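You operate a simulated robot arm through the tools that you are given. There is no shell and no other tool. Be economical: measure what you need, move in short steps, check, and stop when the job is done.

You are at the controls of a simulated robot arm. One attempt, no reset.

## Task
Bend the black horseshoe's long heel out to the red line.
Fine: wind the vice shut before you bend; bring the orange lever back and wind the vice open after; fingers clear of the jaw.
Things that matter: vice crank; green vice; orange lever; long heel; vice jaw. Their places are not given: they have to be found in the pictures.

Only the result counts: the job must be done as asked and must still hold three seconds after the hand-in. Knocking over, shifting, dropping, spilling or breaking anything else fails it.

## Robot
A 6-joint arm with a two-finger parallel gripper, fixed in place. Base frame: the origin is at the foot of the arm, x ahead of it, y to its left, z up. Units: cm, degrees, N and s.
With the tool pointing down near the work surface it reaches from about 24 to 66 cm from the base axis. Its first joint turns from -66.0 to 66.0 degrees. Payload 2.9 kg.
The TCP is the grasp point between the finger pads, 3 cm short of the fingertips. In the tool frame z runs along the fingers and y along their closing line. Largest opening 11 cm; finger width 2, thickness 1; the body of the gripper, 4.8 by 11.2 cm, starts 5.5 cm behind the TCP.
Orientation is that of the tool frame in the base frame, as [roll, pitch, yaw] about the fixed x, y, z axes, in that order (R = Rz(yaw) Ry(pitch) Rx(roll)). With the fingers straight down and closing along the base's y, the tool's x points along the base's -x, its y along +y and its z along -z.

## Interface
- The arm moves only by the tool drive_tool. Its argument "steps" is one flat list of numbers, 7 for each row, row after row: the gripper command, from -1 (fully open) to 1 (shut), values between in proportion, then the shift along the tool's x, y, z in cm, then the turn, a rotation vector about the tool's x, y, z in degrees. In form: [fingers, dx, dy, dz, wx, wy, wz, fingers, dx, dy, dz, wx, wy, wz, ...]. A call has 1 to 10 rows; each row is the pose to reach, as a shift and turn from the pose commanded when the call began, along the tool's axes at that moment. Rows are played at 5 a second. More than 5 cm and 8.6 degrees between two rows, or a gripper value outside its range, and nothing of the call is played. Where a pose cannot be reached the arm comes as near as it can. A force on the tool above 50 N (or 10 N above the force at the start of the call, whichever is more), or a blocked arm, ends the call early, and 0.2 s more pass. Each finger travels about 10.8 cm/s and halts on what it meets, pressing with about 35 N; the grip force reading is that of the motor and also rises with nothing between the fingers. The clock runs only during rows and for 0.2 s after the last one: add rows that repeat a pose to give the fingers time. The reply holds the time, the measured pose of the TCP, the force on the tool along the base axes, the opening and the grip force, in the units named above and with some noise.
- Cameras (640 x 400 px; columns grow to the right, rows downward): "scene" is fixed at [6.48, 42.27, 139.55]; the picture's right is [-0.87, -0.49, 0.00], its down [-0.23, 0.40, -0.89] and it looks along [0.44, -0.77, -0.46] (base axes); focal length 329 px, centre (320, 200). "wrist" rides on the gripper at [7.2, 1.7, -10.3] in the tool frame; the picture's right is [-0.23, 0.97, 0.00], its down [-0.76, -0.18, -0.62] and it looks along [-0.61, -0.14, 0.78] (tool axes); focal length 222 px, centre (320, 200).
- capture(camera): a new picture of that camera. The clock stands still meanwhile.
- point_at(camera, pixels): for up to 12 pixels [column, row] of the newest picture of that camera ("zoom" is the newest enlarged one), the place [x, y, z] in the base frame of the surface seen there, good to about 0.3 cm. The clock stands still meanwhile.
- close_up(camera, box): a new picture of the part [left, top, right, bottom] of that camera's present view, enlarged. The clock stands still meanwhile.
- finish_job(): hands the job in; it is judged then, once.

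Go step by step. Measure first, check grasps and placings, and put right what went wrong. The budget is 80 turns and 38 pictures, counting those below and the enlarged ones. Unless the task says otherwise, let go and move clear before handing in, and close with one line.

The tools are called after "Call:" as name(argument=value, ...) on one line, values as JSON. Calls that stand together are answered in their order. drive_tool: Moves the arm, as the interface text tells. Its arguments: {"type":"object","properties":{"steps":{"type":"array","items":{"type":"number"}}},"required":["steps"]} The other tools are called the same way: capture (camera) takes a picture; point_at (camera, pixels) gives the place of the surface under pixels of a picture; close_up (camera, box) takes an enlarged picture of a part of a camera's view; finish_job () hands the job in.

At the start:

```text
clock: 0.0
tool_pos: [33.3, -13.12, 126.59]
ee_rot: [-179.8, 0.0, -180.0]
force: [-0.8, 0.6, -0.3]
grip_width: 10.98
gripper_force: 0.1
```

scene: 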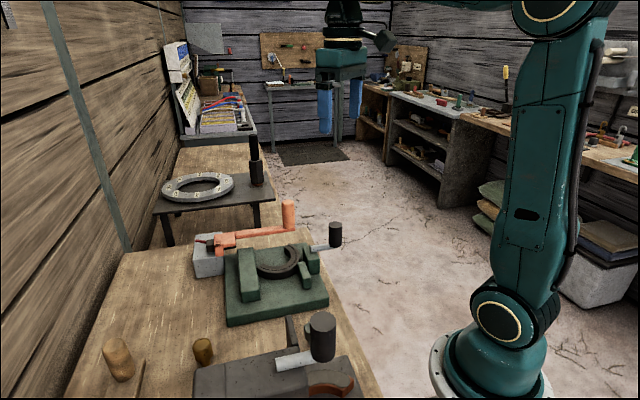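
wrist: 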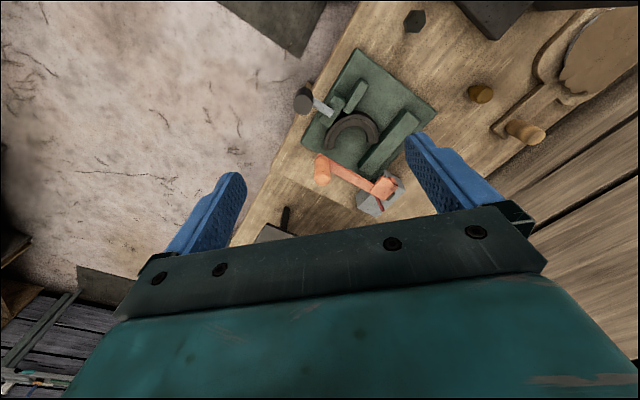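

The scene shows the green vice around (275,280), its crank with a black knob at (335,233), and the orange lever with its upright handle at (288,215). I'll take enlarged views of both cameras.

Call:
close_up(camera="scene", box=[180, 190, 360, 335])

Call:
close_up(camera="wrist", box=[270, 30, 450, 230])

```text
2.76 times, centred on (270, 262) of scene
```

zoom: 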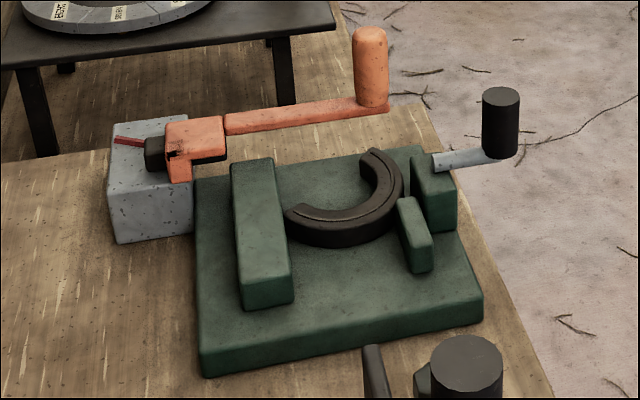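

```text
2.00 times, centred on (360, 130) of wrist
```

zoom: 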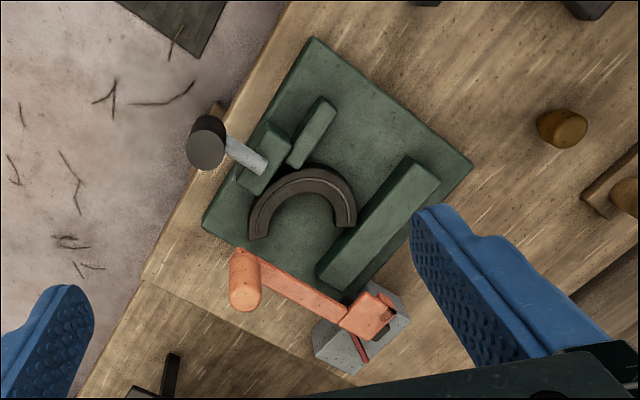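

The crank has an upright black knob on a grey arm, and the orange lever also has an upright handle. I'll measure the key points.

Call:
point_at(camera="zoom", pixels=[[206, 130], [232, 148], [262, 165], [265, 165], [320, 110], [298, 150], [425, 165], [335, 265], [258, 222], [345, 208], [305, 175], [240, 255]])

Call:
close_up(camera="scene", box=[180, 190, 360, 335])

```text
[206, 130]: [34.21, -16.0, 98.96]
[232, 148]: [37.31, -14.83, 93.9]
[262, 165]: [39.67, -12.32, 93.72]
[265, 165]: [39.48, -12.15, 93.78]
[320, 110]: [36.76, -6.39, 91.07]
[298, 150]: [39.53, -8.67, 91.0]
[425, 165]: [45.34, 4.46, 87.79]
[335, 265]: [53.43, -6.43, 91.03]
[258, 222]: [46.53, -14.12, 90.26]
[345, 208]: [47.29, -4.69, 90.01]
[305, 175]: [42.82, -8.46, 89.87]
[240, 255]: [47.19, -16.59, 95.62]
```

```text
2.76 times, centred on (270, 262) of scene
```

zoom: 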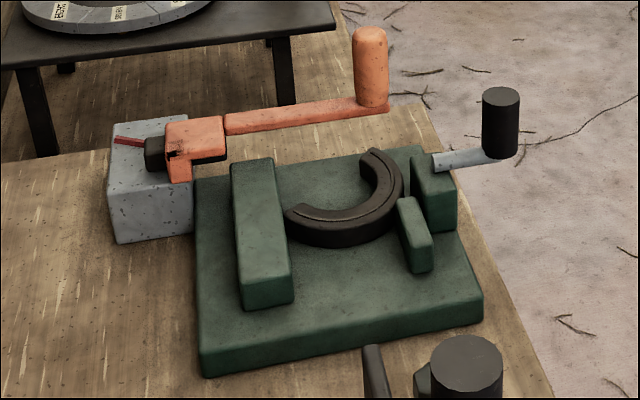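

The wrist heights look low against a 91.7 table, so I'll cross-check with points from the scene camera.

Call:
point_at(camera="zoom", pixels=[[500, 92], [480, 158], [442, 165], [432, 168], [412, 202], [265, 165], [370, 32], [240, 122], [195, 130], [155, 152], [120, 140], [60, 300]])

Call:
point_at(camera="zoom", pixels=[[375, 155], [295, 212], [395, 190], [350, 215], [300, 185], [380, 300], [275, 270], [422, 235], [340, 112], [370, 80], [500, 130], [150, 185]])

```text
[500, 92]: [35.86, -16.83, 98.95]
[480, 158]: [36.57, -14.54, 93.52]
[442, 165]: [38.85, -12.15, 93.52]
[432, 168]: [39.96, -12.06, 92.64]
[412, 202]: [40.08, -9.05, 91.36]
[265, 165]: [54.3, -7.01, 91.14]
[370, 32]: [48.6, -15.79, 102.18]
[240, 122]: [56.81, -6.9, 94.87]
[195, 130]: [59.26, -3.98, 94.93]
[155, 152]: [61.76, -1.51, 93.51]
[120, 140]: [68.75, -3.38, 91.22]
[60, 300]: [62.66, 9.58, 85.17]
```

```text
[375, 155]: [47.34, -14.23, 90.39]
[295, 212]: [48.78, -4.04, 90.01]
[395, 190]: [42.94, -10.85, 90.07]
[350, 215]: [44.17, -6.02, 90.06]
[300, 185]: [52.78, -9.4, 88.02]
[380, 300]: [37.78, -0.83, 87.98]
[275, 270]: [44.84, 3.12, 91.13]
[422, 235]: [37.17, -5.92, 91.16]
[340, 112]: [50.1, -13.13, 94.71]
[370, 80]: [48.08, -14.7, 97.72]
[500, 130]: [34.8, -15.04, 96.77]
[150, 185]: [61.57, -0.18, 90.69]
```

The table is at about z 85.2 and the vice base top is at 88. I want a closer look at the lever head, the red line and the heels.

Call:
close_up(camera="scene", box=[190, 220, 270, 270])

Call:
close_up(camera="wrist", box=[310, 100, 430, 220])

Call:
close_up(camera="scene", box=[80, 300, 400, 400])

```text
8.00 times, centred on (230, 245) of scene
```

zoom: 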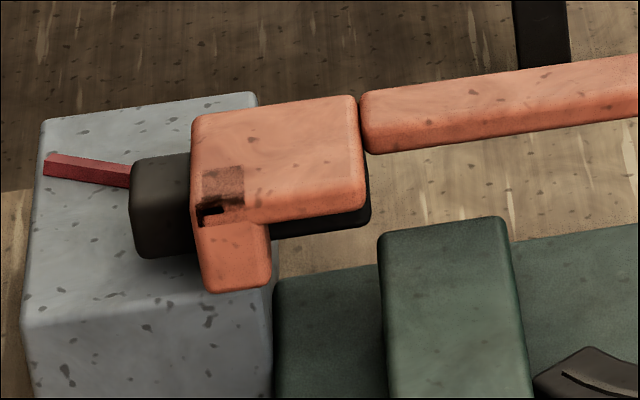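

```text
3.33 times, centred on (370, 160) of wrist
```

zoom: 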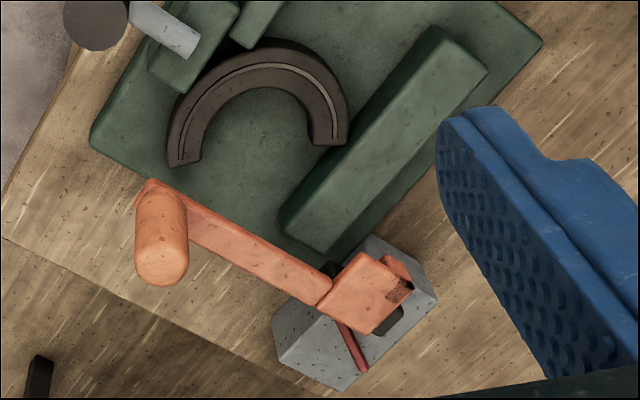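

```text
2.00 times, centred on (240, 350) of scene
```

zoom: 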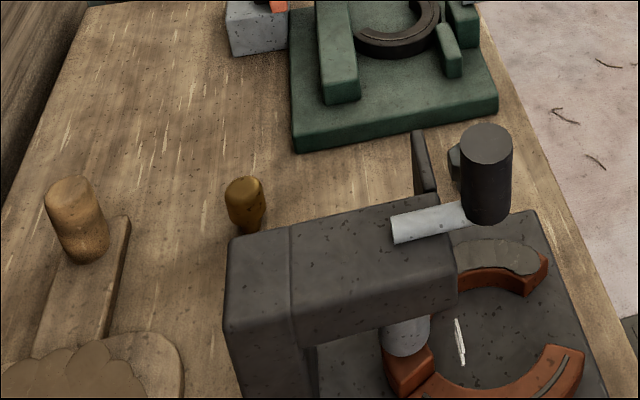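

A black bar runs under the orange head, over the grey block with the red strip. Its connection to the horseshoe isn't clear from here, so I'll bring the wrist camera closer from above.

Call:
drive_tool(steps=[-1, -2.4, 2, 2.6, 0, 0, 0, -1, -4.8, 4, 5.2, 0, 0, 0, -1, -7.2, 6, 7.8, 0, 0, 0, -1, -9.6, 8, 10.4, 0, 0, 0, -1, -12, 10, 13, 0, 0, 0, -1, -12, 10, 13, 0, 0, 0])

Call:
capture(camera="wrist")

```text
clock: 1.4
tool_pos: [45.48, -3.24, 113.51]
ee_rot: [-179.8, 0.0, -180.0]
force: [0.1, -0.2, 0.1]
grip_width: 11.01
gripper_force: 0.0
```

```text
29 pictures are left
```

wrist: 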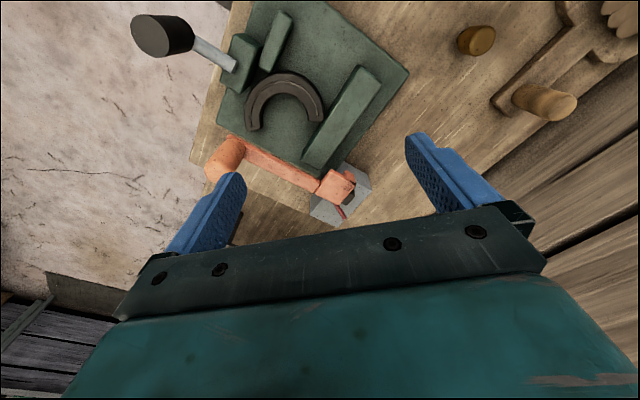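

Call:
close_up(camera="wrist", box=[230, 70, 390, 230])

```text
2.50 times, centred on (310, 150) of wrist
```

zoom: 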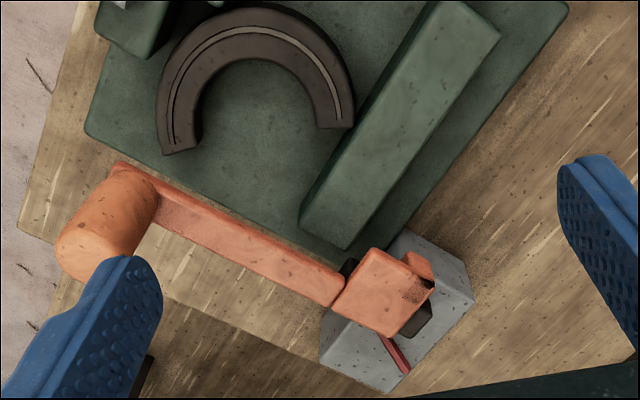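

I'll measure the head, bar and red-strip points in this view.

Call:
point_at(camera="zoom", pixels=[[345, 268], [418, 322], [385, 342], [405, 370], [372, 255], [338, 308], [385, 330], [430, 290], [418, 258], [335, 283], [160, 205], [115, 165]])

Call:
point_at(camera="zoom", pixels=[[182, 140], [335, 110], [480, 20], [350, 232], [312, 212], [405, 238], [468, 300], [390, 385], [322, 360], [410, 328], [355, 90], [430, 5]])

```text
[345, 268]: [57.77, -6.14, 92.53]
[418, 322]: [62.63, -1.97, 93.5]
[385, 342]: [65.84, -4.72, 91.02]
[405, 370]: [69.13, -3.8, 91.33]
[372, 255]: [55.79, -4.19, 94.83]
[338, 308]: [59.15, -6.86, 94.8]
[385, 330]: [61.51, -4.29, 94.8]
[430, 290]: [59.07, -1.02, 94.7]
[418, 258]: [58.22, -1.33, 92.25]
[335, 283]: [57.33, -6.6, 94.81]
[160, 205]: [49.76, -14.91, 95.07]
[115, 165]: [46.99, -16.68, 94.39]
```

```text
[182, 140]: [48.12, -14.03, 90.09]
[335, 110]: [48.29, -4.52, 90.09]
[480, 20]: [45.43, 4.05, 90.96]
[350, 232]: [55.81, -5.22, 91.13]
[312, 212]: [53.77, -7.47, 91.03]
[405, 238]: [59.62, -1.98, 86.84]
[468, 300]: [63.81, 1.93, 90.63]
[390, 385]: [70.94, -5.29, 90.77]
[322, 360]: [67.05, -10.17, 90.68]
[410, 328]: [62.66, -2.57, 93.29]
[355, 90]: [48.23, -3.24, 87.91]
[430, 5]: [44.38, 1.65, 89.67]
```

The bar under the head (57.8,-6.1 to 62.6,-2.0) is the heel, and the red strip lies roughly 25° clockwise of it. Before the crank, I'll measure the knob and arm in this view.

Call:
close_up(camera="wrist", box=[120, 0, 280, 100])

Call:
close_up(camera="scene", box=[280, 210, 360, 260])

```text
4.00 times, centred on (200, 50) of wrist
```

zoom: 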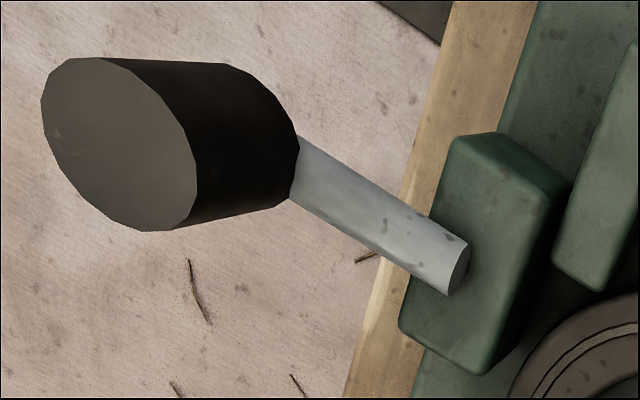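

```text
8.00 times, centred on (320, 235) of scene
```

zoom: 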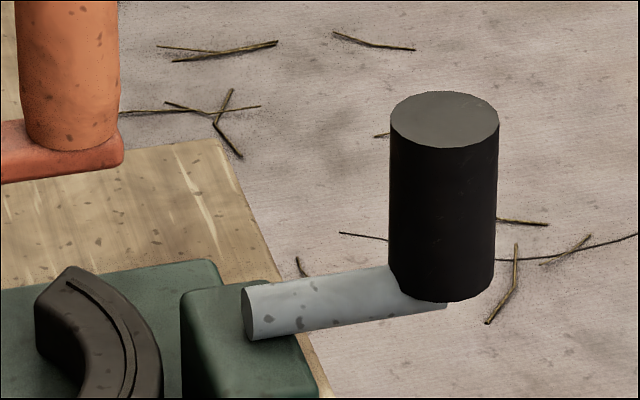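

Call:
point_at(camera="zoom", pixels=[[444, 97], [395, 122], [495, 122], [444, 140], [444, 200], [444, 280], [252, 310], [245, 290], [330, 285], [240, 330], [200, 320], [285, 350]])

Call:
close_up(camera="wrist", box=[120, 0, 280, 100])

```text
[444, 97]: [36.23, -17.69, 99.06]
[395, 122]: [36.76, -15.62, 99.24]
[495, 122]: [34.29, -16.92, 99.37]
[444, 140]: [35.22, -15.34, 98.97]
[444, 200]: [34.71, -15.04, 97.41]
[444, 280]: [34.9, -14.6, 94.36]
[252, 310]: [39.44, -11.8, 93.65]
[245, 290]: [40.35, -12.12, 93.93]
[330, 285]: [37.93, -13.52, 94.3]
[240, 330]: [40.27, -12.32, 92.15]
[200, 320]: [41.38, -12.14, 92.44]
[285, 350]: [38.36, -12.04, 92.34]
```

```text
4.00 times, centred on (200, 50) of wrist
```

zoom: 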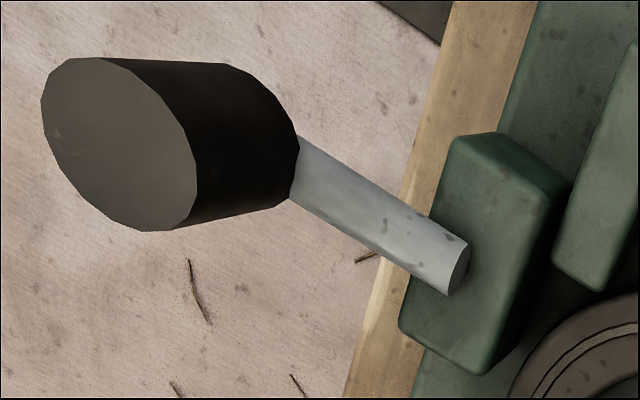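

The knob centre is about (35.5,-16.4), z 94–99, and the arm end and axis are near (39.7,-12.2). I'll move above the knob with the fingers turned square to the crank arm.

Call:
drive_tool(steps=[-1, 1.65, -2.2, 1, 0, 0, -7.5, -1, 3.3, -4.4, 2, 0, 0, -15, -1, 4.95, -6.6, 3, 0, 0, -22.5, -1, 6.6, -8.8, 4, 0, 0, -30, -1, 8.25, -11, 5, 0, 0, -37.5, -1, 9.9, -13.2, 6, 0, 0, -45, -1, 9.9, -13.2, 6, 0, 0, -45])

Call:
capture(camera="scene")

```text
clock: 3.0
tool_pos: [35.54, -16.44, 107.5]
ee_rot: [-179.9, -0.1, -134.9]
force: [0.1, 0.0, -0.3]
grip_width: 11.01
gripper_force: 0.0
```

```text
24 pictures are left
```

scene: 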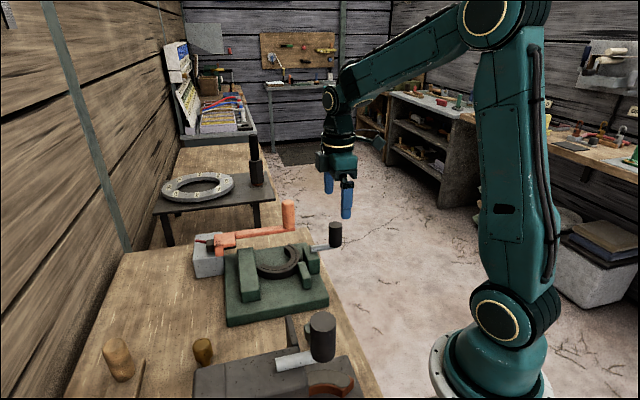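

The pose is right and the fingers straddle the knob. I'll descend 9.6 cm and close.

Call:
drive_tool(steps=[-1, 0, 0, 3.2, 0, 0, 0, -1, 0, 0, 6.4, 0, 0, 0, -1, 0, 0, 9.5, 0, 0, 0, -1, 0, 0, 9.5, 0, 0, 0, 1, 0, 0, 9.5, 0, 0, 0, 1, 0, 0, 9.5, 0, 0, 0, 1, 0, 0, 9.5, 0, 0, 0, 1, 0, 0, 9.5, 0, 0, 0, 1, 0, 0, 9.5, 0, 0, 0])

Call:
close_up(camera="scene", box=[200, 150, 400, 330])

```text
clock: 5.0
tool_pos: [35.51, -16.42, 97.9]
ee_rot: [-179.9, -0.1, -135.0]
force: [0.6, -3.2, -5.4]
grip_width: 3.15
gripper_force: 44.2
```

```text
2.22 times, centred on (300, 240) of scene
```

zoom: 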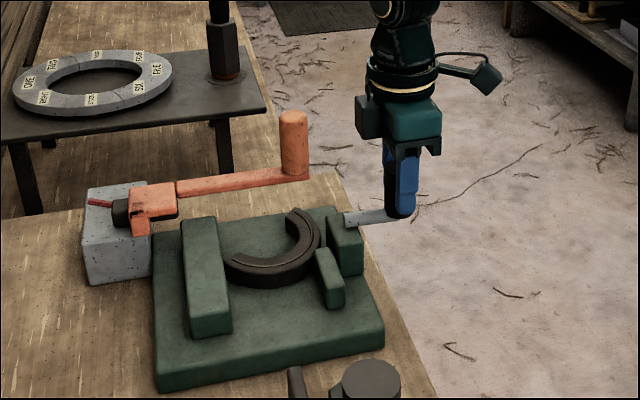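

The knob is held, with an opening of 3.15. I'll try a small clockwise arc about (39.7,-12.2) and watch the force.

Call:
drive_tool(steps=[1, -0.02, 0.52, 0, 0, 0, 5, 1, -0.09, 1.03, 0, 0, 0, 10, 1, -0.2, 1.54, 0, 0, 0, 15, 1, -0.36, 2.03, 0, 0, 0, 20, 1, -0.36, 2.03, 0, 0, 0, 20])

```text
clock: 6.2
tool_pos: [34.36, -14.61, 98.02]
ee_rot: [179.9, -0.2, -154.9]
force: [12.8, 5.0, -37.5]
grip_width: 3.18
gripper_force: 45.2
```

Call:
close_up(camera="scene", box=[230, 190, 390, 310])

```text
3.33 times, centred on (310, 250) of scene
```

zoom: 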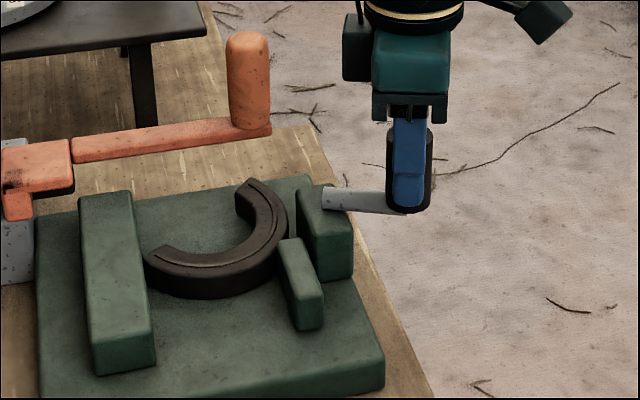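

The crank arm did turn with the knob, so its axis is vertical. The force is mostly downward on the tool, so I'll continue clockwise with a slight lowering.

Call:
drive_tool(steps=[1, 0, 0, 0.12, 0, 0, 0, 1, -0.05, 0.77, 0.12, 0, 0, 7.5, 1, -0.2, 1.53, 0.12, 0, 0, 15, 1, -0.45, 2.26, 0.12, 0, 0, 22.5, 1, -0.79, 2.95, 0.12, 0, 0, 30, 1, -0.79, 2.95, 0.12, 0, 0, 30])

Call:
close_up(camera="scene", box=[230, 190, 390, 310])

```text
clock: 7.6
tool_pos: [33.8, -11.6, 98.1]
ee_rot: [-179.9, 0.2, 174.9]
force: [4.1, 3.6, 26.5]
grip_width: 3.13
gripper_force: 45.0
```

```text
3.33 times, centred on (310, 250) of scene
```

zoom: 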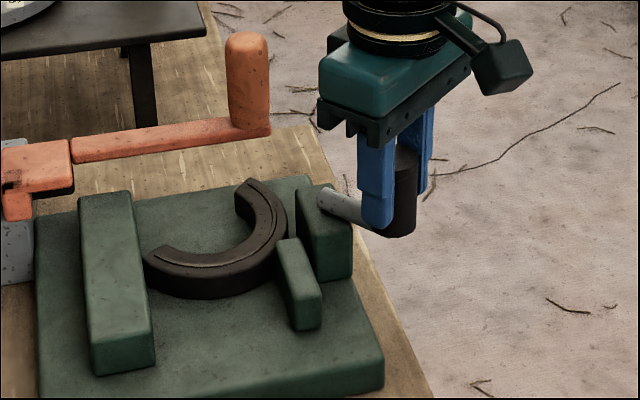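

The jaw has moved barely a pixel or two, so it's a fine thread. I'll wind on another 60° clockwise.

Call:
drive_tool(steps=[1, -0.05, 0.77, -0.05, 0, 0, 7.5, 1, -0.2, 1.53, -0.05, 0, 0, 15, 1, -0.45, 2.27, -0.05, 0, 0, 22.5, 1, -0.79, 2.97, -0.05, 0, 0, 30, 1, -1.23, 3.61, -0.05, 0, 0, 37.5, 1, -1.74, 4.19, -0.05, 0, 0, 45, 1, -2.32, 4.7, -0.05, 0, 0, 52.5, 1, -2.97, 5.14, -0.05, 0, 0, 60, 1, -2.97, 5.14, -0.05, 0, 0, 60])

Call:
close_up(camera="scene", box=[230, 190, 390, 310])

```text
clock: 9.6
tool_pos: [37.12, -6.84, 98.07]
ee_rot: [-180.0, 0.1, 114.9]
force: [8.2, -0.4, 14.4]
grip_width: 3.17
gripper_force: 44.4
```

```text
3.33 times, centred on (310, 250) of scene
```

zoom: 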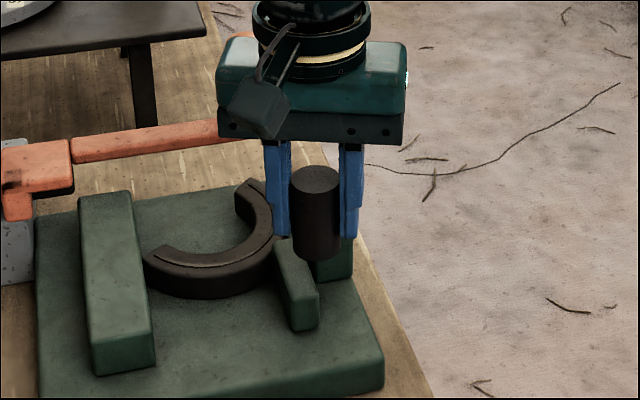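

The jaw is creeping toward the horseshoe (left edge 277→273), so clockwise is shut. I'll continue 60°.

Call:
drive_tool(steps=[1, -0.05, 0.77, 0, 0, 0, 7.5, 1, -0.2, 1.53, 0, 0, 0, 15, 1, -0.45, 2.27, 0, 0, 0, 22.5, 1, -0.79, 2.97, 0, 0, 0, 30, 1, -1.23, 3.61, 0, 0, 0, 37.5, 1, -1.74, 4.19, 0, 0, 0, 45, 1, -2.32, 4.7, 0, 0, 0, 52.5, 1, -2.97, 5.14, 0, 0, 0, 60, 1, -2.97, 5.14, 0, 0, 0, 60])

Call:
close_up(camera="scene", box=[230, 190, 390, 310])

```text
clock: 11.6
tool_pos: [43.09, -7.15, 97.87]
ee_rot: [-179.9, -0.1, 55.1]
force: [11.5, 26.0, 9.0]
grip_width: 3.14
gripper_force: 45.3
```

```text
3.33 times, centred on (310, 250) of scene
```

zoom: 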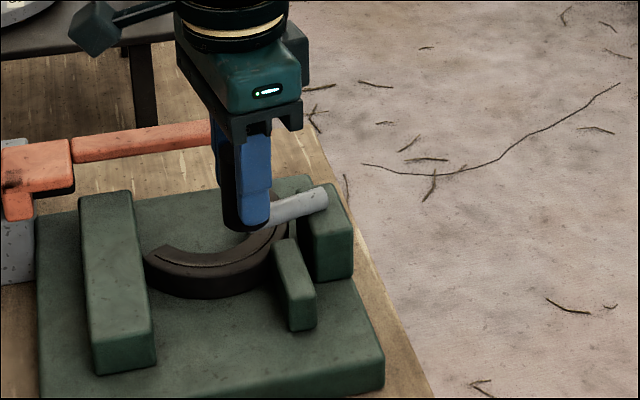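

The tangential resistance is still low, and the radial load suggests a slightly larger radius. I'll continue 60° with a small outward correction.

Call:
drive_tool(steps=[1, 0.05, 0.77, 0, 0, 0, 7.5, 1, -0.1, 1.53, 0, 0, 0, 15, 1, -0.35, 2.27, 0, 0, 0, 22.5, 1, -0.69, 2.97, 0, 0, 0, 30, 1, -1.13, 3.61, 0, 0, 0, 37.5, 1, -1.64, 4.19, 0, 0, 0, 45, 1, -2.22, 4.7, 0, 0, 0, 52.5, 1, -2.87, 5.14, 0, 0, 0, 60, 1, -2.87, 5.14, 0, 0, 0, 60])

Call:
close_up(camera="scene", box=[230, 190, 390, 310])

```text
clock: 13.6
tool_pos: [45.97, -12.81, 98.05]
ee_rot: [179.9, -0.4, -5.3]
force: [27.2, -3.3, -9.1]
grip_width: 3.16
gripper_force: 45.2
```

```text
3.33 times, centred on (310, 250) of scene
```

zoom: 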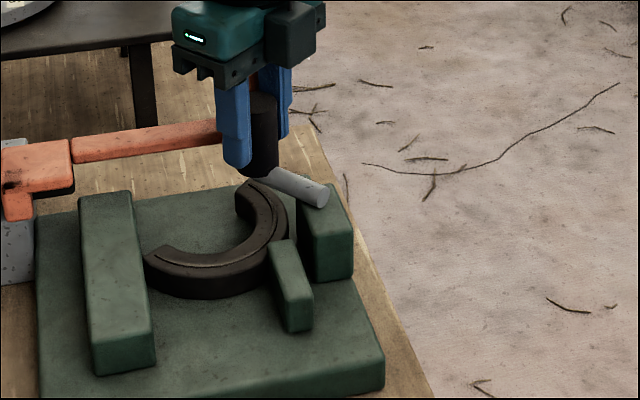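

The jaw keeps moving (left edge 268) and nothing has seized yet. I'll continue about 60°; clearance to the orange handle is adequate.

Call:
drive_tool(steps=[1, 0.07, 0.77, 0, 0, 0, 7.5, 1, -0.08, 1.53, 0, 0, 0, 15, 1, -0.33, 2.27, 0, 0, 0, 22.5, 1, -0.67, 2.97, 0, 0, 0, 30, 1, -1.11, 3.61, 0, 0, 0, 37.5, 1, -1.62, 4.19, 0, 0, 0, 45, 1, -2.2, 4.7, 0, 0, 0, 52.5, 1, -2.85, 5.14, 0, 0, 0, 60, 1, -2.85, 5.14, 0, 0, 0, 60])

Call:
close_up(camera="scene", box=[230, 190, 390, 310])

```text
clock: 15.6
tool_pos: [54.07, -22.46, 106.35]
ee_rot: [179.9, 0.1, -65.1]
force: [-0.1, 0.1, 0.9]
grip_width: 0.0
gripper_force: 37.6
out of reach, approached as far as the arm can: row 1, 2, 3, 4, 5, 6, 7, 8, 9
```

```text
3.33 times, centred on (310, 250) of scene
```

zoom: 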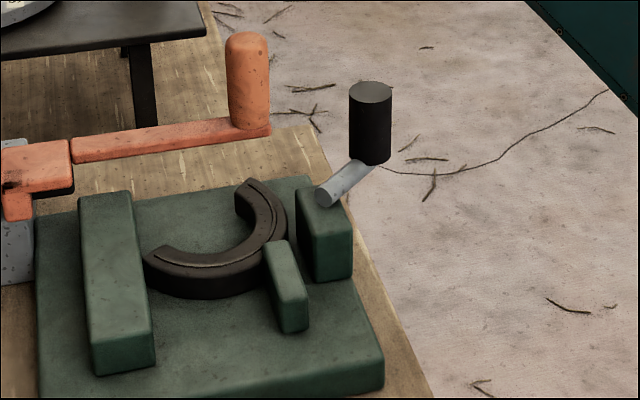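

The wrist hit its turn limit, so the arm swung away and let go of the knob. Nothing else seems shifted, and the crank went on to roughly -75° with the jaw further in. I'll lift straight up to re-establish the pose.

Call:
drive_tool(steps=[-0.3, 0, 0, -1, 0, 0, 0, -0.3, 0, 0, -3, 0, 0, 0, -0.3, 0, 0, -3, 0, 0, 0])

Call:
capture(camera="scene")

```text
clock: 16.4
tool_pos: [54.38, -22.27, 109.32]
ee_rot: [179.9, -0.1, -65.0]
force: [0.2, 0.3, 0.8]
grip_width: 7.15
gripper_force: 0.0
```

```text
16 pictures are left
```

scene: 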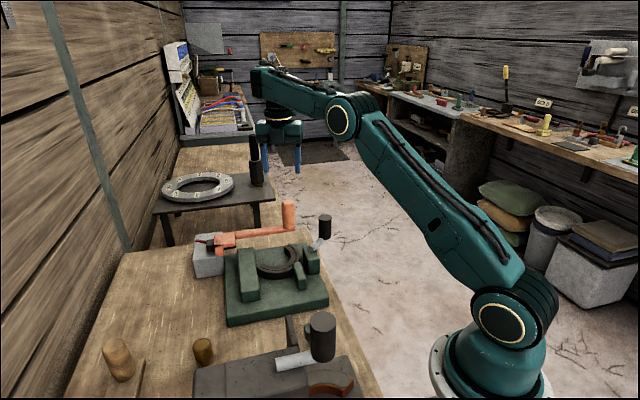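

The arm is stable beyond the lever. I'll measure the knob's new place, the jaw and horseshoe gap, and the head in this picture.

Call:
point_at(camera="scene", pixels=[[325, 217], [320, 219], [330, 219], [325, 230], [316, 246], [296, 265], [293, 264], [298, 270], [288, 210], [226, 237], [291, 262], [301, 275]])

```text
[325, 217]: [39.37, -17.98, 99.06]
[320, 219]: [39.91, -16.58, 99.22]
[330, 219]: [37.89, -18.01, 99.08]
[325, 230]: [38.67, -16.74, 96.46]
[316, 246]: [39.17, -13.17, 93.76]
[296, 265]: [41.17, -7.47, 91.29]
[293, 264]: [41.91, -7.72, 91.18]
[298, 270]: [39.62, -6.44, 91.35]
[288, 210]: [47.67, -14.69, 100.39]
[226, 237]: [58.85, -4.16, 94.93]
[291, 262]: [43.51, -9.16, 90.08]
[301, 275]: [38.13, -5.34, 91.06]
```

The knob is now near (39.1,-17.8), about 321° turned in all. I'll go above it with the fingers square to the arm again.

Call:
drive_tool(steps=[-0.3, -2.11, 2.39, 0.26, 0, 0, 6.2, -0.3, -4.22, 4.78, 0.52, 0, 0, 12.4, -0.3, -6.33, 7.18, 0.78, 0, 0, 18.6, -0.3, -8.44, 9.57, 1.04, 0, 0, 24.8, -0.3, -10.55, 11.96, 1.3, 0, 0, 31, -0.3, -10.55, 11.96, 1.3, 0, 0, 31])

```text
clock: 17.8
tool_pos: [46.18, -21.36, 116.17]
ee_rot: [-180.0, 0.6, -94.7]
force: [-0.1, -0.1, 0.7]
grip_width: 7.14
gripper_force: 0.0
out of reach, approached as far as the arm can: row 1, 2, 3, 4, 5, 6
```

This side is the wrist's limit. I'll unwind the wrist by turning back the other way in place.

Call:
drive_tool(steps=[-0.3, 0, 0, -0.5, 0, 0, -8.5, -0.3, 0, 0, -1, 0, 0, -17, -0.3, 0, 0, -1, 0, 0, -25.5, -0.3, 0, 0, -1, 0, 0, -34, -0.3, 0, 0, -1, 0, 0, -42.5, -0.3, 0, 0, -1, 0, 0, -51, -0.3, 0, 0, -1, 0, 0, -59.5, -0.3, 0, 0, -1, 0, 0, -68, -0.3, 0, 0, -1, 0, 0, -76.5, -0.3, 0, 0, -1, 0, 0, -85])

```text
clock: 20.0
tool_pos: [46.41, -21.05, 117.09]
ee_rot: [180.0, 0.0, -10.7]
force: [-0.5, -0.4, -0.1]
grip_width: 7.17
gripper_force: 0.1
```

The wrist is unwinding fine and now reads -10.7. I'll turn on toward +84 while moving over the knob.

Call:
drive_tool(steps=[-0.3, -0.78, -0.18, 0.9, 0, 0, -8.5, -0.3, -1.56, -0.37, 1.8, 0, 0, -17, -0.3, -2.33, -0.55, 2.7, 0, 0, -25.5, -0.3, -3.11, -0.74, 3.6, 0, 0, -34, -0.3, -3.89, -0.92, 4.5, 0, 0, -42.5, -0.3, -4.67, -1.1, 5.4, 0, 0, -51, -0.3, -5.45, -1.29, 6.3, 0, 0, -59.5, -0.3, -6.22, -1.47, 7.2, 0, 0, -68, -0.3, -7, -1.66, 8.1, 0, 0, -76.5, -0.3, -7.78, -1.84, 9, 0, 0, -85])

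```text
clock: 22.2
tool_pos: [45.65, -20.81, 116.28]
ee_rot: [-179.3, 0.1, 74.2]
force: [-0.9, -0.7, -0.1]
grip_width: 7.14
gripper_force: 0.0
out of reach, approached as far as the arm can: row 1, 2, 3, 4, 5, 6, 7, 8, 9, 10
```

The arm reports out of reach although this place was reachable before, so its posture may be odd. I'll test with a small inward move and look.

Call:
drive_tool(steps=[-0.3, 0, -1, 0, 0, 0, 0, -0.3, 0, -2, 0, 0, 0, 0, -0.3, 0, -3, 0, 0, 0, 0, -0.3, 0, -3, 0, 0, 0, 0])

Call:
capture(camera="scene")

```text
clock: 23.2
tool_pos: [44.0, -20.51, 117.95]
ee_rot: [-179.7, 0.1, 73.9]
force: [0.1, -0.6, -0.6]
grip_width: 7.15
gripper_force: 0.0
out of reach, approached as far as the arm can: row 1, 2, 3, 4
```

```text
15 pictures are left
```

scene: 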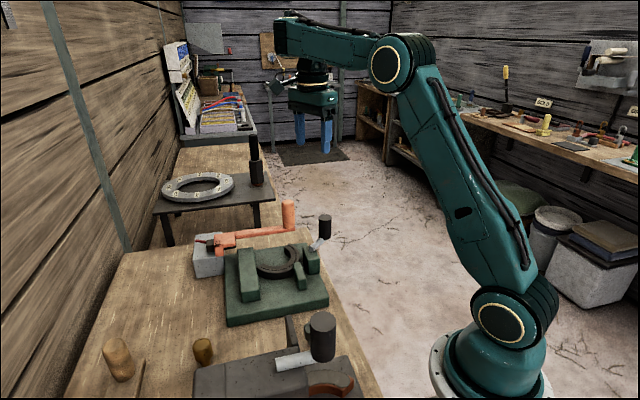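

The arm is in a flipped wrist posture since hitting the limit. High and clear here, I'll keep turning the wrist counter-clockwise so it can flip back to the original posture.

Call:
drive_tool(steps=[-0.3, -0.6, 2, 0, 0, 0, -8.5, -0.3, -0.6, 3.9, 0, 0, 0, -17, -0.3, -0.6, 3.9, 0, 0, 0, -25.5, -0.3, -0.6, 3.9, 0, 0, 0, -34, -0.3, -0.6, 3.9, 0, 0, 0, -42.5, -0.3, -0.6, 3.9, 0, 0, 0, -51, -0.3, -0.6, 3.9, 0, 0, 0, -59.5, -0.3, -0.6, 3.9, 0, 0, 0, -68, -0.3, -0.6, 3.9, 0, 0, 0, -76.5, -0.3, -0.6, 3.9, 0, 0, 0, -85])

```text
clock: 25.4
tool_pos: [46.24, -21.56, 116.06]
ee_rot: [-179.9, 0.1, 159.1]
force: [-0.2, 1.0, 0.6]
grip_width: 7.15
gripper_force: 0.0
out of reach, approached as far as the arm can: row 1
```

Call:
drive_tool(steps=[-0.3, 0, 0, 0, 0, 0, -8, -0.3, 0, 0, 0, 0, 0, -16, -0.3, 0, 0, 0, 0, 0, -24, -0.3, 0, 0, 0, 0, 0, -32, -0.3, 0, 0, 0, 0, 0, -40, -0.3, 0, 0, 0, 0, 0, -48, -0.3, 0, 0, 0, 0, 0, -56, -0.3, 0, 0, 0, 0, 0, -64, -0.3, 0, 0, 0, 0, 0, -72, -0.3, 0, 0, 0, 0, 0, -80])

```text
clock: 27.6
tool_pos: [46.25, -21.56, 116.02]
ee_rot: [180.0, -0.1, -120.8]
force: [0.2, 0.2, 0.2]
grip_width: 7.15
gripper_force: 0.1
```

The turn tracked cleanly to -121. I'll test moving inward to above the knob now.

Call:
drive_tool(steps=[-0.3, 0.1, 2, 2, 0, 0, -6, -0.3, 0.2, 4, 4, 0, 0, -12, -0.3, 0.3, 6, 6, 0, 0, -18, -0.3, 0.4, 8, 8, 0, 0, -24, -0.3, 0.4, 8, 8, 0, 0, -24])

```text
clock: 28.8
tool_pos: [47.37, -13.41, 116.96]
ee_rot: [178.9, -1.2, -99.4]
force: [-0.1, 0.2, 0.5]
grip_width: 7.18
gripper_force: 0.1
out of reach, approached as far as the arm can: row 1, 2, 3, 4, 5
```

The arm went beyond its turn range again on this side, so the usable yaw seems to be about 0 to 235. I'll turn back clockwise, staying high, toward the middle of the range.

Call:
drive_tool(steps=[-0.3, 0, 0, 0, 0, 0, 8.5, -0.3, 0, 0, 0, 0, 0, 17, -0.3, 0, 0, 0, 0, 0, 25.5, -0.3, 0, 0, 0, 0, 0, 34, -0.3, 0, 0, 0, 0, 0, 42.5, -0.3, 0, 0, 0, 0, 0, 51, -0.3, 0, 0, 0, 0, 0, 59.5, -0.3, 0, 0, 0, 0, 0, 68, -0.3, 0, 0, 0, 0, 0, 76.5, -0.3, 0, 0, 0, 0, 0, 85])

Call:
drive_tool(steps=[-0.3, 0, 0, 0, 0, 0, 8.5, -0.3, 0, 0, 0, 0, 0, 17, -0.3, 0, 0, 0, 0, 0, 25.5, -0.3, 0, 0, 0, 0, 0, 34, -0.3, 0, 0, 0, 0, 0, 42.5, -0.3, 0, 0, 0, 0, 0, 51, -0.3, 0, 0, 0, 0, 0, 51])

Call:
capture(camera="scene")

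```text
clock: 31.0
tool_pos: [18.41, -44.01, 118.11]
ee_rot: [178.8, 0.0, 178.1]
force: [0.3, 0.0, 1.2]
grip_width: 7.14
gripper_force: 0.1
out of reach, approached as far as the arm can: row 1, 2, 3, 4, 5, 6, 7, 8, 9, 10
```

```text
clock: 32.6
tool_pos: [17.94, -45.07, 118.1]
ee_rot: [179.9, -0.1, 127.0]
force: [0.5, -0.4, -0.1]
grip_width: 7.14
gripper_force: 0.0
out of reach, approached as far as the arm can: row 1, 2, 3, 4
```

```text
14 pictures are left
```

scene: 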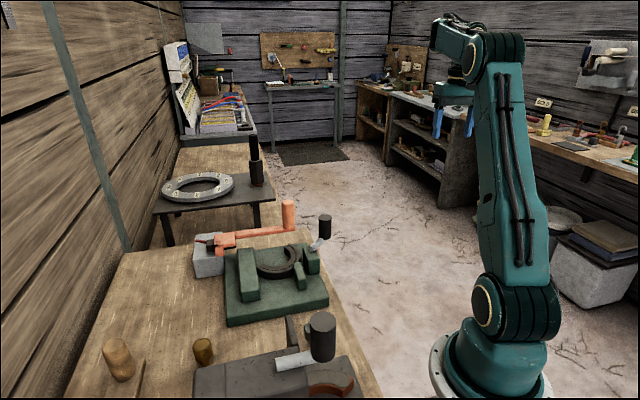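

The arm is now out in free space at the first joint's edge, still in the flipped wrist posture, and nothing on the table has moved. I'll first bring it to a freer azimuth before unflipping the wrist.

Call:
drive_tool(steps=[-0.3, -0.1, 3.2, -0.4, 0, 0, 0, -0.3, -0.3, 6.5, -0.8, 0, 0, 0, -0.3, -0.4, 9.7, -1.2, 0, 0, 0, -0.3, -0.5, 12.9, -1.6, 0, 0, 0, -0.3, -0.7, 16.2, -2, 0, 0, 0, -0.3, -0.8, 19.4, -2, 0, 0, 0, -0.3, -0.8, 19.4, -2, 0, 0, 0])

```text
clock: 34.2
tool_pos: [33.82, -33.9, 119.9]
ee_rot: [-179.9, 0.0, 127.0]
force: [0.3, 0.2, -0.1]
grip_width: 7.16
gripper_force: 0.2
out of reach, approached as far as the arm can: row 1
```

Reached. A quick inward test shows whether the posture is still flipped.

Call:
drive_tool(steps=[-0.3, 0, 0, 0, 0, 0, 0, -0.3, 2, 0, 1, 0, 0, 0, -0.3, 5, 0, 2, 0, 0, 0, -0.3, 5, 0, 2, 0, 0, 0])

```text
clock: 35.2
tool_pos: [32.03, -31.07, 120.66]
ee_rot: [-179.8, -0.1, 127.0]
force: [0.4, 0.4, -0.6]
grip_width: 7.15
gripper_force: 0.1
out of reach, approached as far as the arm can: row 2, 3, 4
```

Still flipped. I'll swing the hand sideways toward its outer side, clear of everything, to pass back through the wrist's straight position.

Call:
drive_tool(steps=[-0.3, -0.41, -2.93, -0.22, 8.4, -1.2, 0, -0.3, -0.82, -5.78, -0.87, 16.8, -2.4, 0, -0.3, -1.2, -8.52, -1.95, 25.2, -3.6, 0, -0.3, -1.57, -11.07, -3.42, 33.7, -4.8, 0, -0.3, -1.89, -13.38, -5.26, 42.1, -6, 0, -0.3, -2.18, -15.38, -7.42, 50.5, -7.1, 0, -0.3, -2.41, -17.06, -9.85, 58.9, -8.3, 0, -0.3, -2.6, -18.36, -12.5, 67.3, -9.5, 0, -0.3, -2.72, -19.25, -15.3, 75.7, -10.7, 0])

Call:
capture(camera="scene")

```text
clock: 37.2
tool_pos: [11.33, -48.25, 130.62]
ee_rot: [-103.8, 8.4, 135.0]
force: [0.0, 0.5, -0.5]
grip_width: 7.15
gripper_force: 0.1
out of reach, approached as far as the arm can: row 1, 4, 5, 6, 7, 8, 9
```

```text
13 pictures are left
```

scene: 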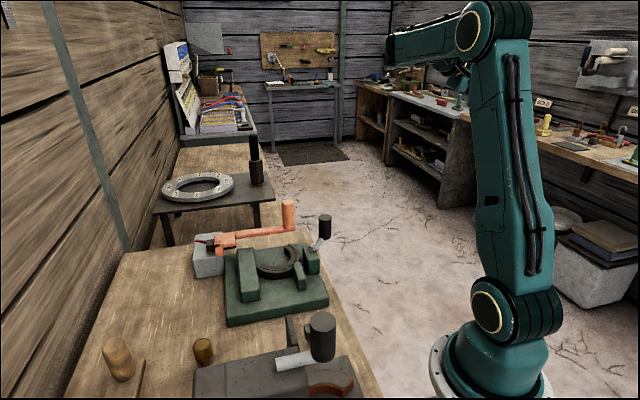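

The hand now points sideways behind the forearm as intended. I'll spin it about that side axis to bring the wrist pitch joint round to its original side.

Call:
drive_tool(steps=[-0.3, 0, 0, 0, 0.26, 1.87, -8.28, -0.3, 0, 0, 0, 0.52, 3.74, -16.56, -0.3, 0, 0, 0, 0.78, 5.61, -24.84, -0.3, 0, 0, 0, 1.04, 7.48, -33.12, -0.3, 0, 0, 0, 1.3, 9.35, -41.4, -0.3, 0, 0, 0, 1.56, 11.22, -49.68, -0.3, 0, 0, 0, 1.82, 13.09, -57.96, -0.3, 0, 0, 0, 2.08, 14.96, -66.24, -0.3, 0, 0, 0, 2.34, 16.83, -74.52, -0.3, 0, 0, 0, 2.6, 18.7, -82.8])

Call:
drive_tool(steps=[-0.3, 0, 0, 0, 0.26, 1.87, -8.28, -0.3, 0, 0, 0, 0.52, 3.74, -16.56, -0.3, 0, 0, 0, 0.78, 5.61, -24.84, -0.3, 0, 0, 0, 1.04, 7.48, -33.12, -0.3, 0, 0, 0, 1.3, 9.35, -41.4, -0.3, 0, 0, 0, 1.56, 11.22, -49.68, -0.3, 0, 0, 0, 1.82, 13.09, -57.96, -0.3, 0, 0, 0, 2.08, 14.96, -66.24, -0.3, 0, 0, 0, 2.34, 16.83, -74.52, -0.3, 0, 0, 0, 2.6, 18.7, -82.8])

```text
clock: 39.4
tool_pos: [1.36, -54.46, 129.4]
ee_rot: [-103.3, -76.9, 138.6]
force: [0.7, 0.1, 0.3]
grip_width: 7.16
gripper_force: 0.1
out of reach, approached as far as the arm can: row 1, 2, 3, 4, 5, 6, 7, 8, 9, 10
```

```text
clock: 41.6
tool_pos: [-1.36, -52.52, 116.28]
ee_rot: [82.6, -38.9, -37.7]
force: [0.2, -0.4, 0.3]
grip_width: 7.17
gripper_force: 0.0
out of reach, approached as far as the arm can: row 2, 3, 4, 5, 6, 7, 8, 9, 10
```

The hand now points sideways and slightly up, the far side of the singular position. I'll tilt it down while moving back toward open reach at about (25,-36).

Call:
drive_tool(steps=[-0.3, 0.76, -0.4, -2.99, 6.56, -5.34, 0, -0.3, 1.52, -0.8, -5.98, 13.12, -10.68, 0, -0.3, 2.28, -1.2, -8.97, 19.68, -16.02, 0, -0.3, 3.04, -1.6, -11.96, 26.24, -21.36, 0, -0.3, 3.8, -2, -14.95, 32.8, -26.7, 0, -0.3, 4.56, -2.4, -17.94, 39.36, -32.04, 0, -0.3, 5.32, -2.8, -20.93, 45.92, -37.38, 0, -0.3, 6.08, -3.2, -23.92, 52.48, -42.72, 0, -0.3, 6.84, -3.6, -26.91, 59.04, -48.06, 0, -0.3, 7.6, -4, -29.9, 65.6, -53.4, 0])

Call:
capture(camera="scene")

```text
clock: 43.8
tool_pos: [25.53, -35.64, 113.88]
ee_rot: [171.8, -7.2, -81.0]
force: [-0.5, -0.3, 0.2]
grip_width: 7.13
gripper_force: 0.0
out of reach, approached as far as the arm can: row 1, 2, 3, 4, 5, 6, 7, 8, 9, 10
```

```text
12 pictures are left
```

scene: 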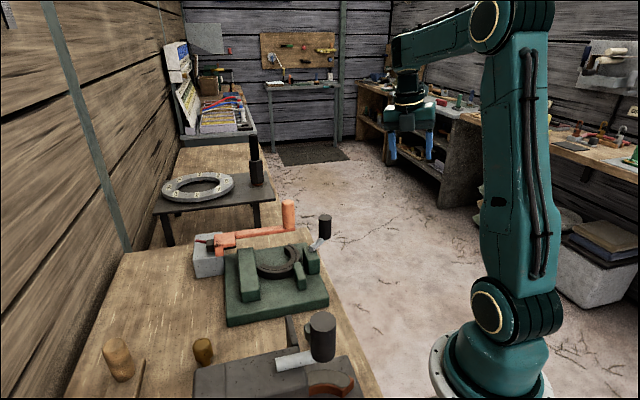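

The forearm slopes down again and the hand is nearly vertical. I'll square the hand up and test an inward move.

Call:
drive_tool(steps=[-0.3, 0, 0, 0, 4, -3.3, 0, -0.3, 0, 0, 0, 8.3, -6.8, 0, -0.3, 0, 0, 0, 8.3, -6.8, 0])

Call:
drive_tool(steps=[-0.3, 0, 0, 0, 0, 0, -8, -0.3, 0, 0, 0, 0, 0, -16, -0.3, 0, 0, 0, 0, 0, -24, -0.3, 0, 0, 0, 0, 0, -24])

```text
clock: 44.6
tool_pos: [25.24, -35.68, 113.84]
ee_rot: [179.6, -0.3, -81.5]
force: [-0.3, -0.3, -0.2]
grip_width: 7.15
gripper_force: 0.0
```

```text
clock: 45.6
tool_pos: [26.44, -35.06, 114.31]
ee_rot: [-179.0, 0.1, -58.0]
force: [0.6, 0.4, -0.8]
grip_width: 7.15
gripper_force: 0.0
out of reach, approached as far as the arm can: row 3, 4
```

I now know the wrist range: yaw minus azimuth must stay within roughly 10 to 349. I'll turn back clockwise to -96, which leaves plenty of clockwise travel.

Call:
drive_tool(steps=[-0.3, 0, 0, 0, 0, 0, 7.6, -0.3, 0, 0, 0, 0, 0, 15.2, -0.3, 0, 0, 0, 0, 0, 22.8, -0.3, 0, 0, 0, 0, 0, 30.4, -0.3, 0, 0, 0, 0, 0, 38, -0.3, 0, 0, 0, 0, 0, 38])

```text
clock: 47.0
tool_pos: [26.41, -34.95, 114.28]
ee_rot: [179.6, -0.4, -95.5]
force: [0.2, -0.2, 0.4]
grip_width: 7.17
gripper_force: 0.1
```

Good, no reach complaint. Now I'll move above the knob at (39.1,-17.8,108).

Call:
drive_tool(steps=[-0.3, -3.05, -1.83, 1.05, 0, 0, 0, -0.3, -6.09, -3.66, 2.1, 0, 0, 0, -0.3, -9.14, -5.5, 3.15, 0, 0, 0, -0.3, -12.19, -7.33, 4.2, 0, 0, 0, -0.3, -15.23, -9.16, 5.25, 0, 0, 0, -0.3, -18.28, -10.99, 6.3, 0, 0, 0, -0.3, -18.28, -10.99, 6.3, 0, 0, 0])

Call:
capture(camera="wrist")

```text
clock: 48.6
tool_pos: [39.13, -17.85, 108.03]
ee_rot: [179.7, -0.4, -95.5]
force: [0.8, -0.9, 0.3]
grip_width: 7.14
gripper_force: 0.2
```

```text
11 pictures are left
```

wrist: 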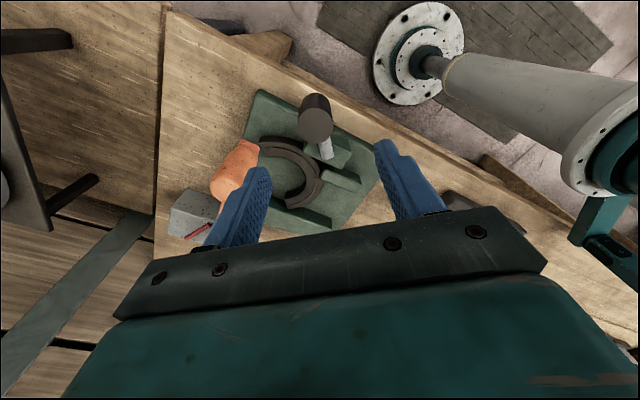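

Back in the normal posture, with the knob at (315,118) between the fingers. I'll confirm its position and the jaw gap.

Call:
point_at(camera="wrist", pixels=[[316, 128], [304, 125], [329, 130], [316, 140], [325, 150], [318, 180], [322, 182], [325, 178], [340, 180], [313, 175]])

```text
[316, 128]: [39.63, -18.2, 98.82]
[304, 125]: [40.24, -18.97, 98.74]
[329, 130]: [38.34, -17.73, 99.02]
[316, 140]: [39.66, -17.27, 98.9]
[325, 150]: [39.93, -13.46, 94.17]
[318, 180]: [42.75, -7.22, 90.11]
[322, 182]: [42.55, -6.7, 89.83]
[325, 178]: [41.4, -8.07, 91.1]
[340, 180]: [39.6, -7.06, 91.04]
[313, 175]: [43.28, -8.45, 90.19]
```

The knob centre is about (39.3,-18.0), and the jaw is almost on the horseshoe. I'll descend and grip.

Call:
drive_tool(steps=[-0.3, 0.13, -0.18, 3.4, 0, 0, 0, -0.3, 0.13, -0.18, 6.8, 0, 0, 0, -0.3, 0.13, -0.18, 10, 0, 0, 0, -0.3, 0.13, -0.18, 10, 0, 0, 0, 1, 0.13, -0.18, 10, 0, 0, 0, 1, 0.13, -0.18, 10, 0, 0, 0, 1, 0.13, -0.18, 10, 0, 0, 0, 1, 0.13, -0.18, 10, 0, 0, 0])

```text
clock: 50.4
tool_pos: [39.19, -17.94, 97.93]
ee_rot: [179.6, -0.4, -95.5]
force: [2.5, -1.5, -7.1]
grip_width: 3.14
gripper_force: 44.7
```

Gripped at 3.14. I'll continue winding clockwise 45° and watch for the stop.

Call:
drive_tool(steps=[1, -0.05, 0.77, 0, 0, 0, 7.5, 1, -0.2, 1.53, 0, 0, 0, 15, 1, -0.45, 2.27, 0, 0, 0, 22.5, 1, -0.79, 2.97, 0, 0, 0, 30, 1, -1.23, 3.61, 0, 0, 0, 37.5, 1, -1.74, 4.19, 0, 0, 0, 45, 1, -1.74, 4.19, 0, 0, 0, 45])

```text
clock: 52.0
tool_pos: [35.5, -16.06, 97.92]
ee_rot: [-179.5, -0.2, -140.6]
force: [26.0, -3.5, 4.1]
grip_width: 3.18
gripper_force: 45.4
```

Resistance is now about 20 N against the turning. I'll go on a further 30°.

Call:
drive_tool(steps=[1, -0.03, 0.52, 0, 0, 0, 5, 1, -0.09, 1.03, 0, 0, 0, 10, 1, -0.2, 1.53, 0, 0, 0, 15, 1, -0.36, 2.03, 0, 0, 0, 20, 1, -0.56, 2.51, 0, 0, 0, 25, 1, -0.79, 2.97, 0, 0, 0, 30, 1, -0.79, 2.97, 0, 0, 0, 30])

Call:
close_up(camera="scene", box=[220, 190, 380, 310])

```text
clock: 52.5
tool_pos: [35.51, -16.18, 97.95]
ee_rot: [-178.6, 0.0, -146.5]
force: [12.9, -10.4, -11.5]
grip_width: 3.2
gripper_force: 45.0
stopped in row 2: the force on the tool passed its limit (the readings are from after the stop); the commanded pose is now the measured one
```

```text
3.33 times, centred on (300, 250) of scene
```

zoom: 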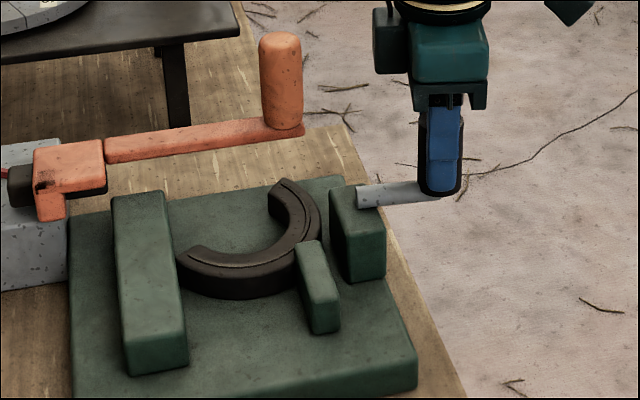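

The crank seized after exactly one turn, with the jaw against the horseshoe: the vice is shut. I'll measure the lever handle, pivot and red line from this picture before moving.

Call:
point_at(camera="zoom", pixels=[[280, 38], [262, 44], [299, 44], [280, 80], [280, 115], [297, 130], [110, 150], [105, 140], [100, 165], [70, 145], [20, 185], [4, 171]])

Call:
drive_tool(steps=[0.4, 0, 0, 0, 0, 0, 0, 0.2, 0, 0, 0, 0, 0, 0, 0.2, 0, 0, 0, 0, 0, 0, 0.2, 0, 0, -4, 0, 0, 0, 0.2, 0, 0, -8, 0, 0, 0, 0.2, 0, 0, -11.5, 0, 0, 0])

```text
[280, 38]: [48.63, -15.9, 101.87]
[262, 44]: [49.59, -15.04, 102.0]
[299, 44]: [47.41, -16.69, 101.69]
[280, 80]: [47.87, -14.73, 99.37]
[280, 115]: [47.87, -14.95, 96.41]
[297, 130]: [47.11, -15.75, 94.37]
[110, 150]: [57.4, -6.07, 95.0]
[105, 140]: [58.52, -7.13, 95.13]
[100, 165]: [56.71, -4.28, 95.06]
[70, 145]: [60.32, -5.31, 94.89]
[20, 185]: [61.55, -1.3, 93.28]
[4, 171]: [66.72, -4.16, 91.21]
```

```text
clock: 53.9
tool_pos: [35.09, -15.85, 109.68]
ee_rot: [-178.7, -0.2, -146.4]
force: [-0.5, 0.3, 0.4]
grip_width: 4.39
gripper_force: 0.0
```

The handle centre is about (48.5,-15.85), z 95–102. I'll move above it with the fingers square to the lever arm.

Call:
drive_tool(steps=[-0.3, -2.8, -1.85, 0, 0.3, 0.2, -2.4, -0.3, -5.6, -3.7, 0, 0.5, 0.3, -4.7, -0.3, -8.4, -5.55, 0, 0.8, 0.5, -7, -0.3, -11.16, -7.41, 0, 1.1, 0.7, -9.4, -0.3, -11.16, -7.41, 0, 1.1, 0.7, -9.4])

Call:
close_up(camera="wrist", box=[160, 60, 480, 260])

```text
clock: 55.1
tool_pos: [48.66, -15.87, 109.81]
ee_rot: [-177.7, -1.1, -136.9]
force: [-0.3, -0.9, 0.6]
grip_width: 7.14
gripper_force: 0.1
```

```text
2.00 times, centred on (320, 160) of wrist
```

zoom: 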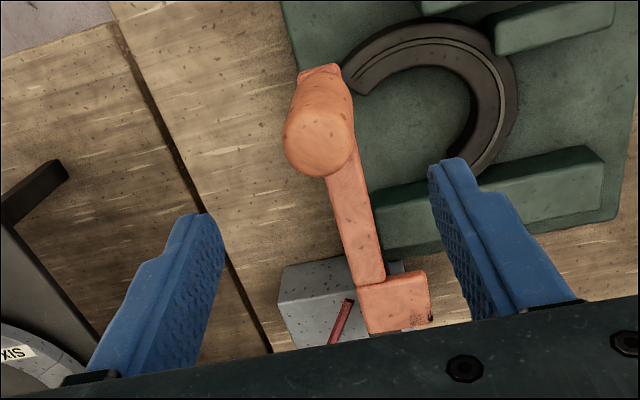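

The handle is between the fingers. I'll measure the red line, arm and head accurately from this nearer view.

Call:
point_at(camera="zoom", pixels=[[318, 145], [350, 302], [342, 322], [336, 340], [358, 288], [383, 278], [340, 200], [362, 190], [358, 290], [428, 275], [432, 320], [370, 330]])

```text
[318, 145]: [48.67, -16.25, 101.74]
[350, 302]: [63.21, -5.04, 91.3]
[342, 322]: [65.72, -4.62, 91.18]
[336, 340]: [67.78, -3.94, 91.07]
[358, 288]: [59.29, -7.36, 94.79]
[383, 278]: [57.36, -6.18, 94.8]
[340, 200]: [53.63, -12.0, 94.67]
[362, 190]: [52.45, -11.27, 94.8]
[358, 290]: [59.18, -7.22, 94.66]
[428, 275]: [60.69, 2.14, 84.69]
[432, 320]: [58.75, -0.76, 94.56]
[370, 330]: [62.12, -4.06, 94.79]
```

The red line points at about 12° and the heel bar at about 41°, with their crossing (the bend point) near (57.2,-6.4). I'll square the tool, descend onto the handle and grip.

Call:
drive_tool(steps=[-0.3, 0, 0, 0.5, -2.3, -1.1, 0, -0.3, 0, 0, 4, -2.3, -1.1, 0, -0.3, 0, 0, 7.5, -2.3, -1.1, 0, -0.3, 0, 0, 10.7, -2.3, -1.1, 0, -0.3, 0, 0, 10.7, -2.3, -1.1, 0, 1, 0, 0, 10.7, -2.3, -1.1, 0, 1, 0, 0, 10.7, -2.3, -1.1, 0, 1, 0, 0, 10.7, -2.3, -1.1, 0, 1, 0, 0, 10.7, -2.3, -1.1, 0])

```text
clock: 57.1
tool_pos: [48.78, -16.35, 98.92]
ee_rot: [-179.9, 0.0, -137.1]
force: [-2.0, -0.3, -7.0]
grip_width: 3.16
gripper_force: 45.0
```

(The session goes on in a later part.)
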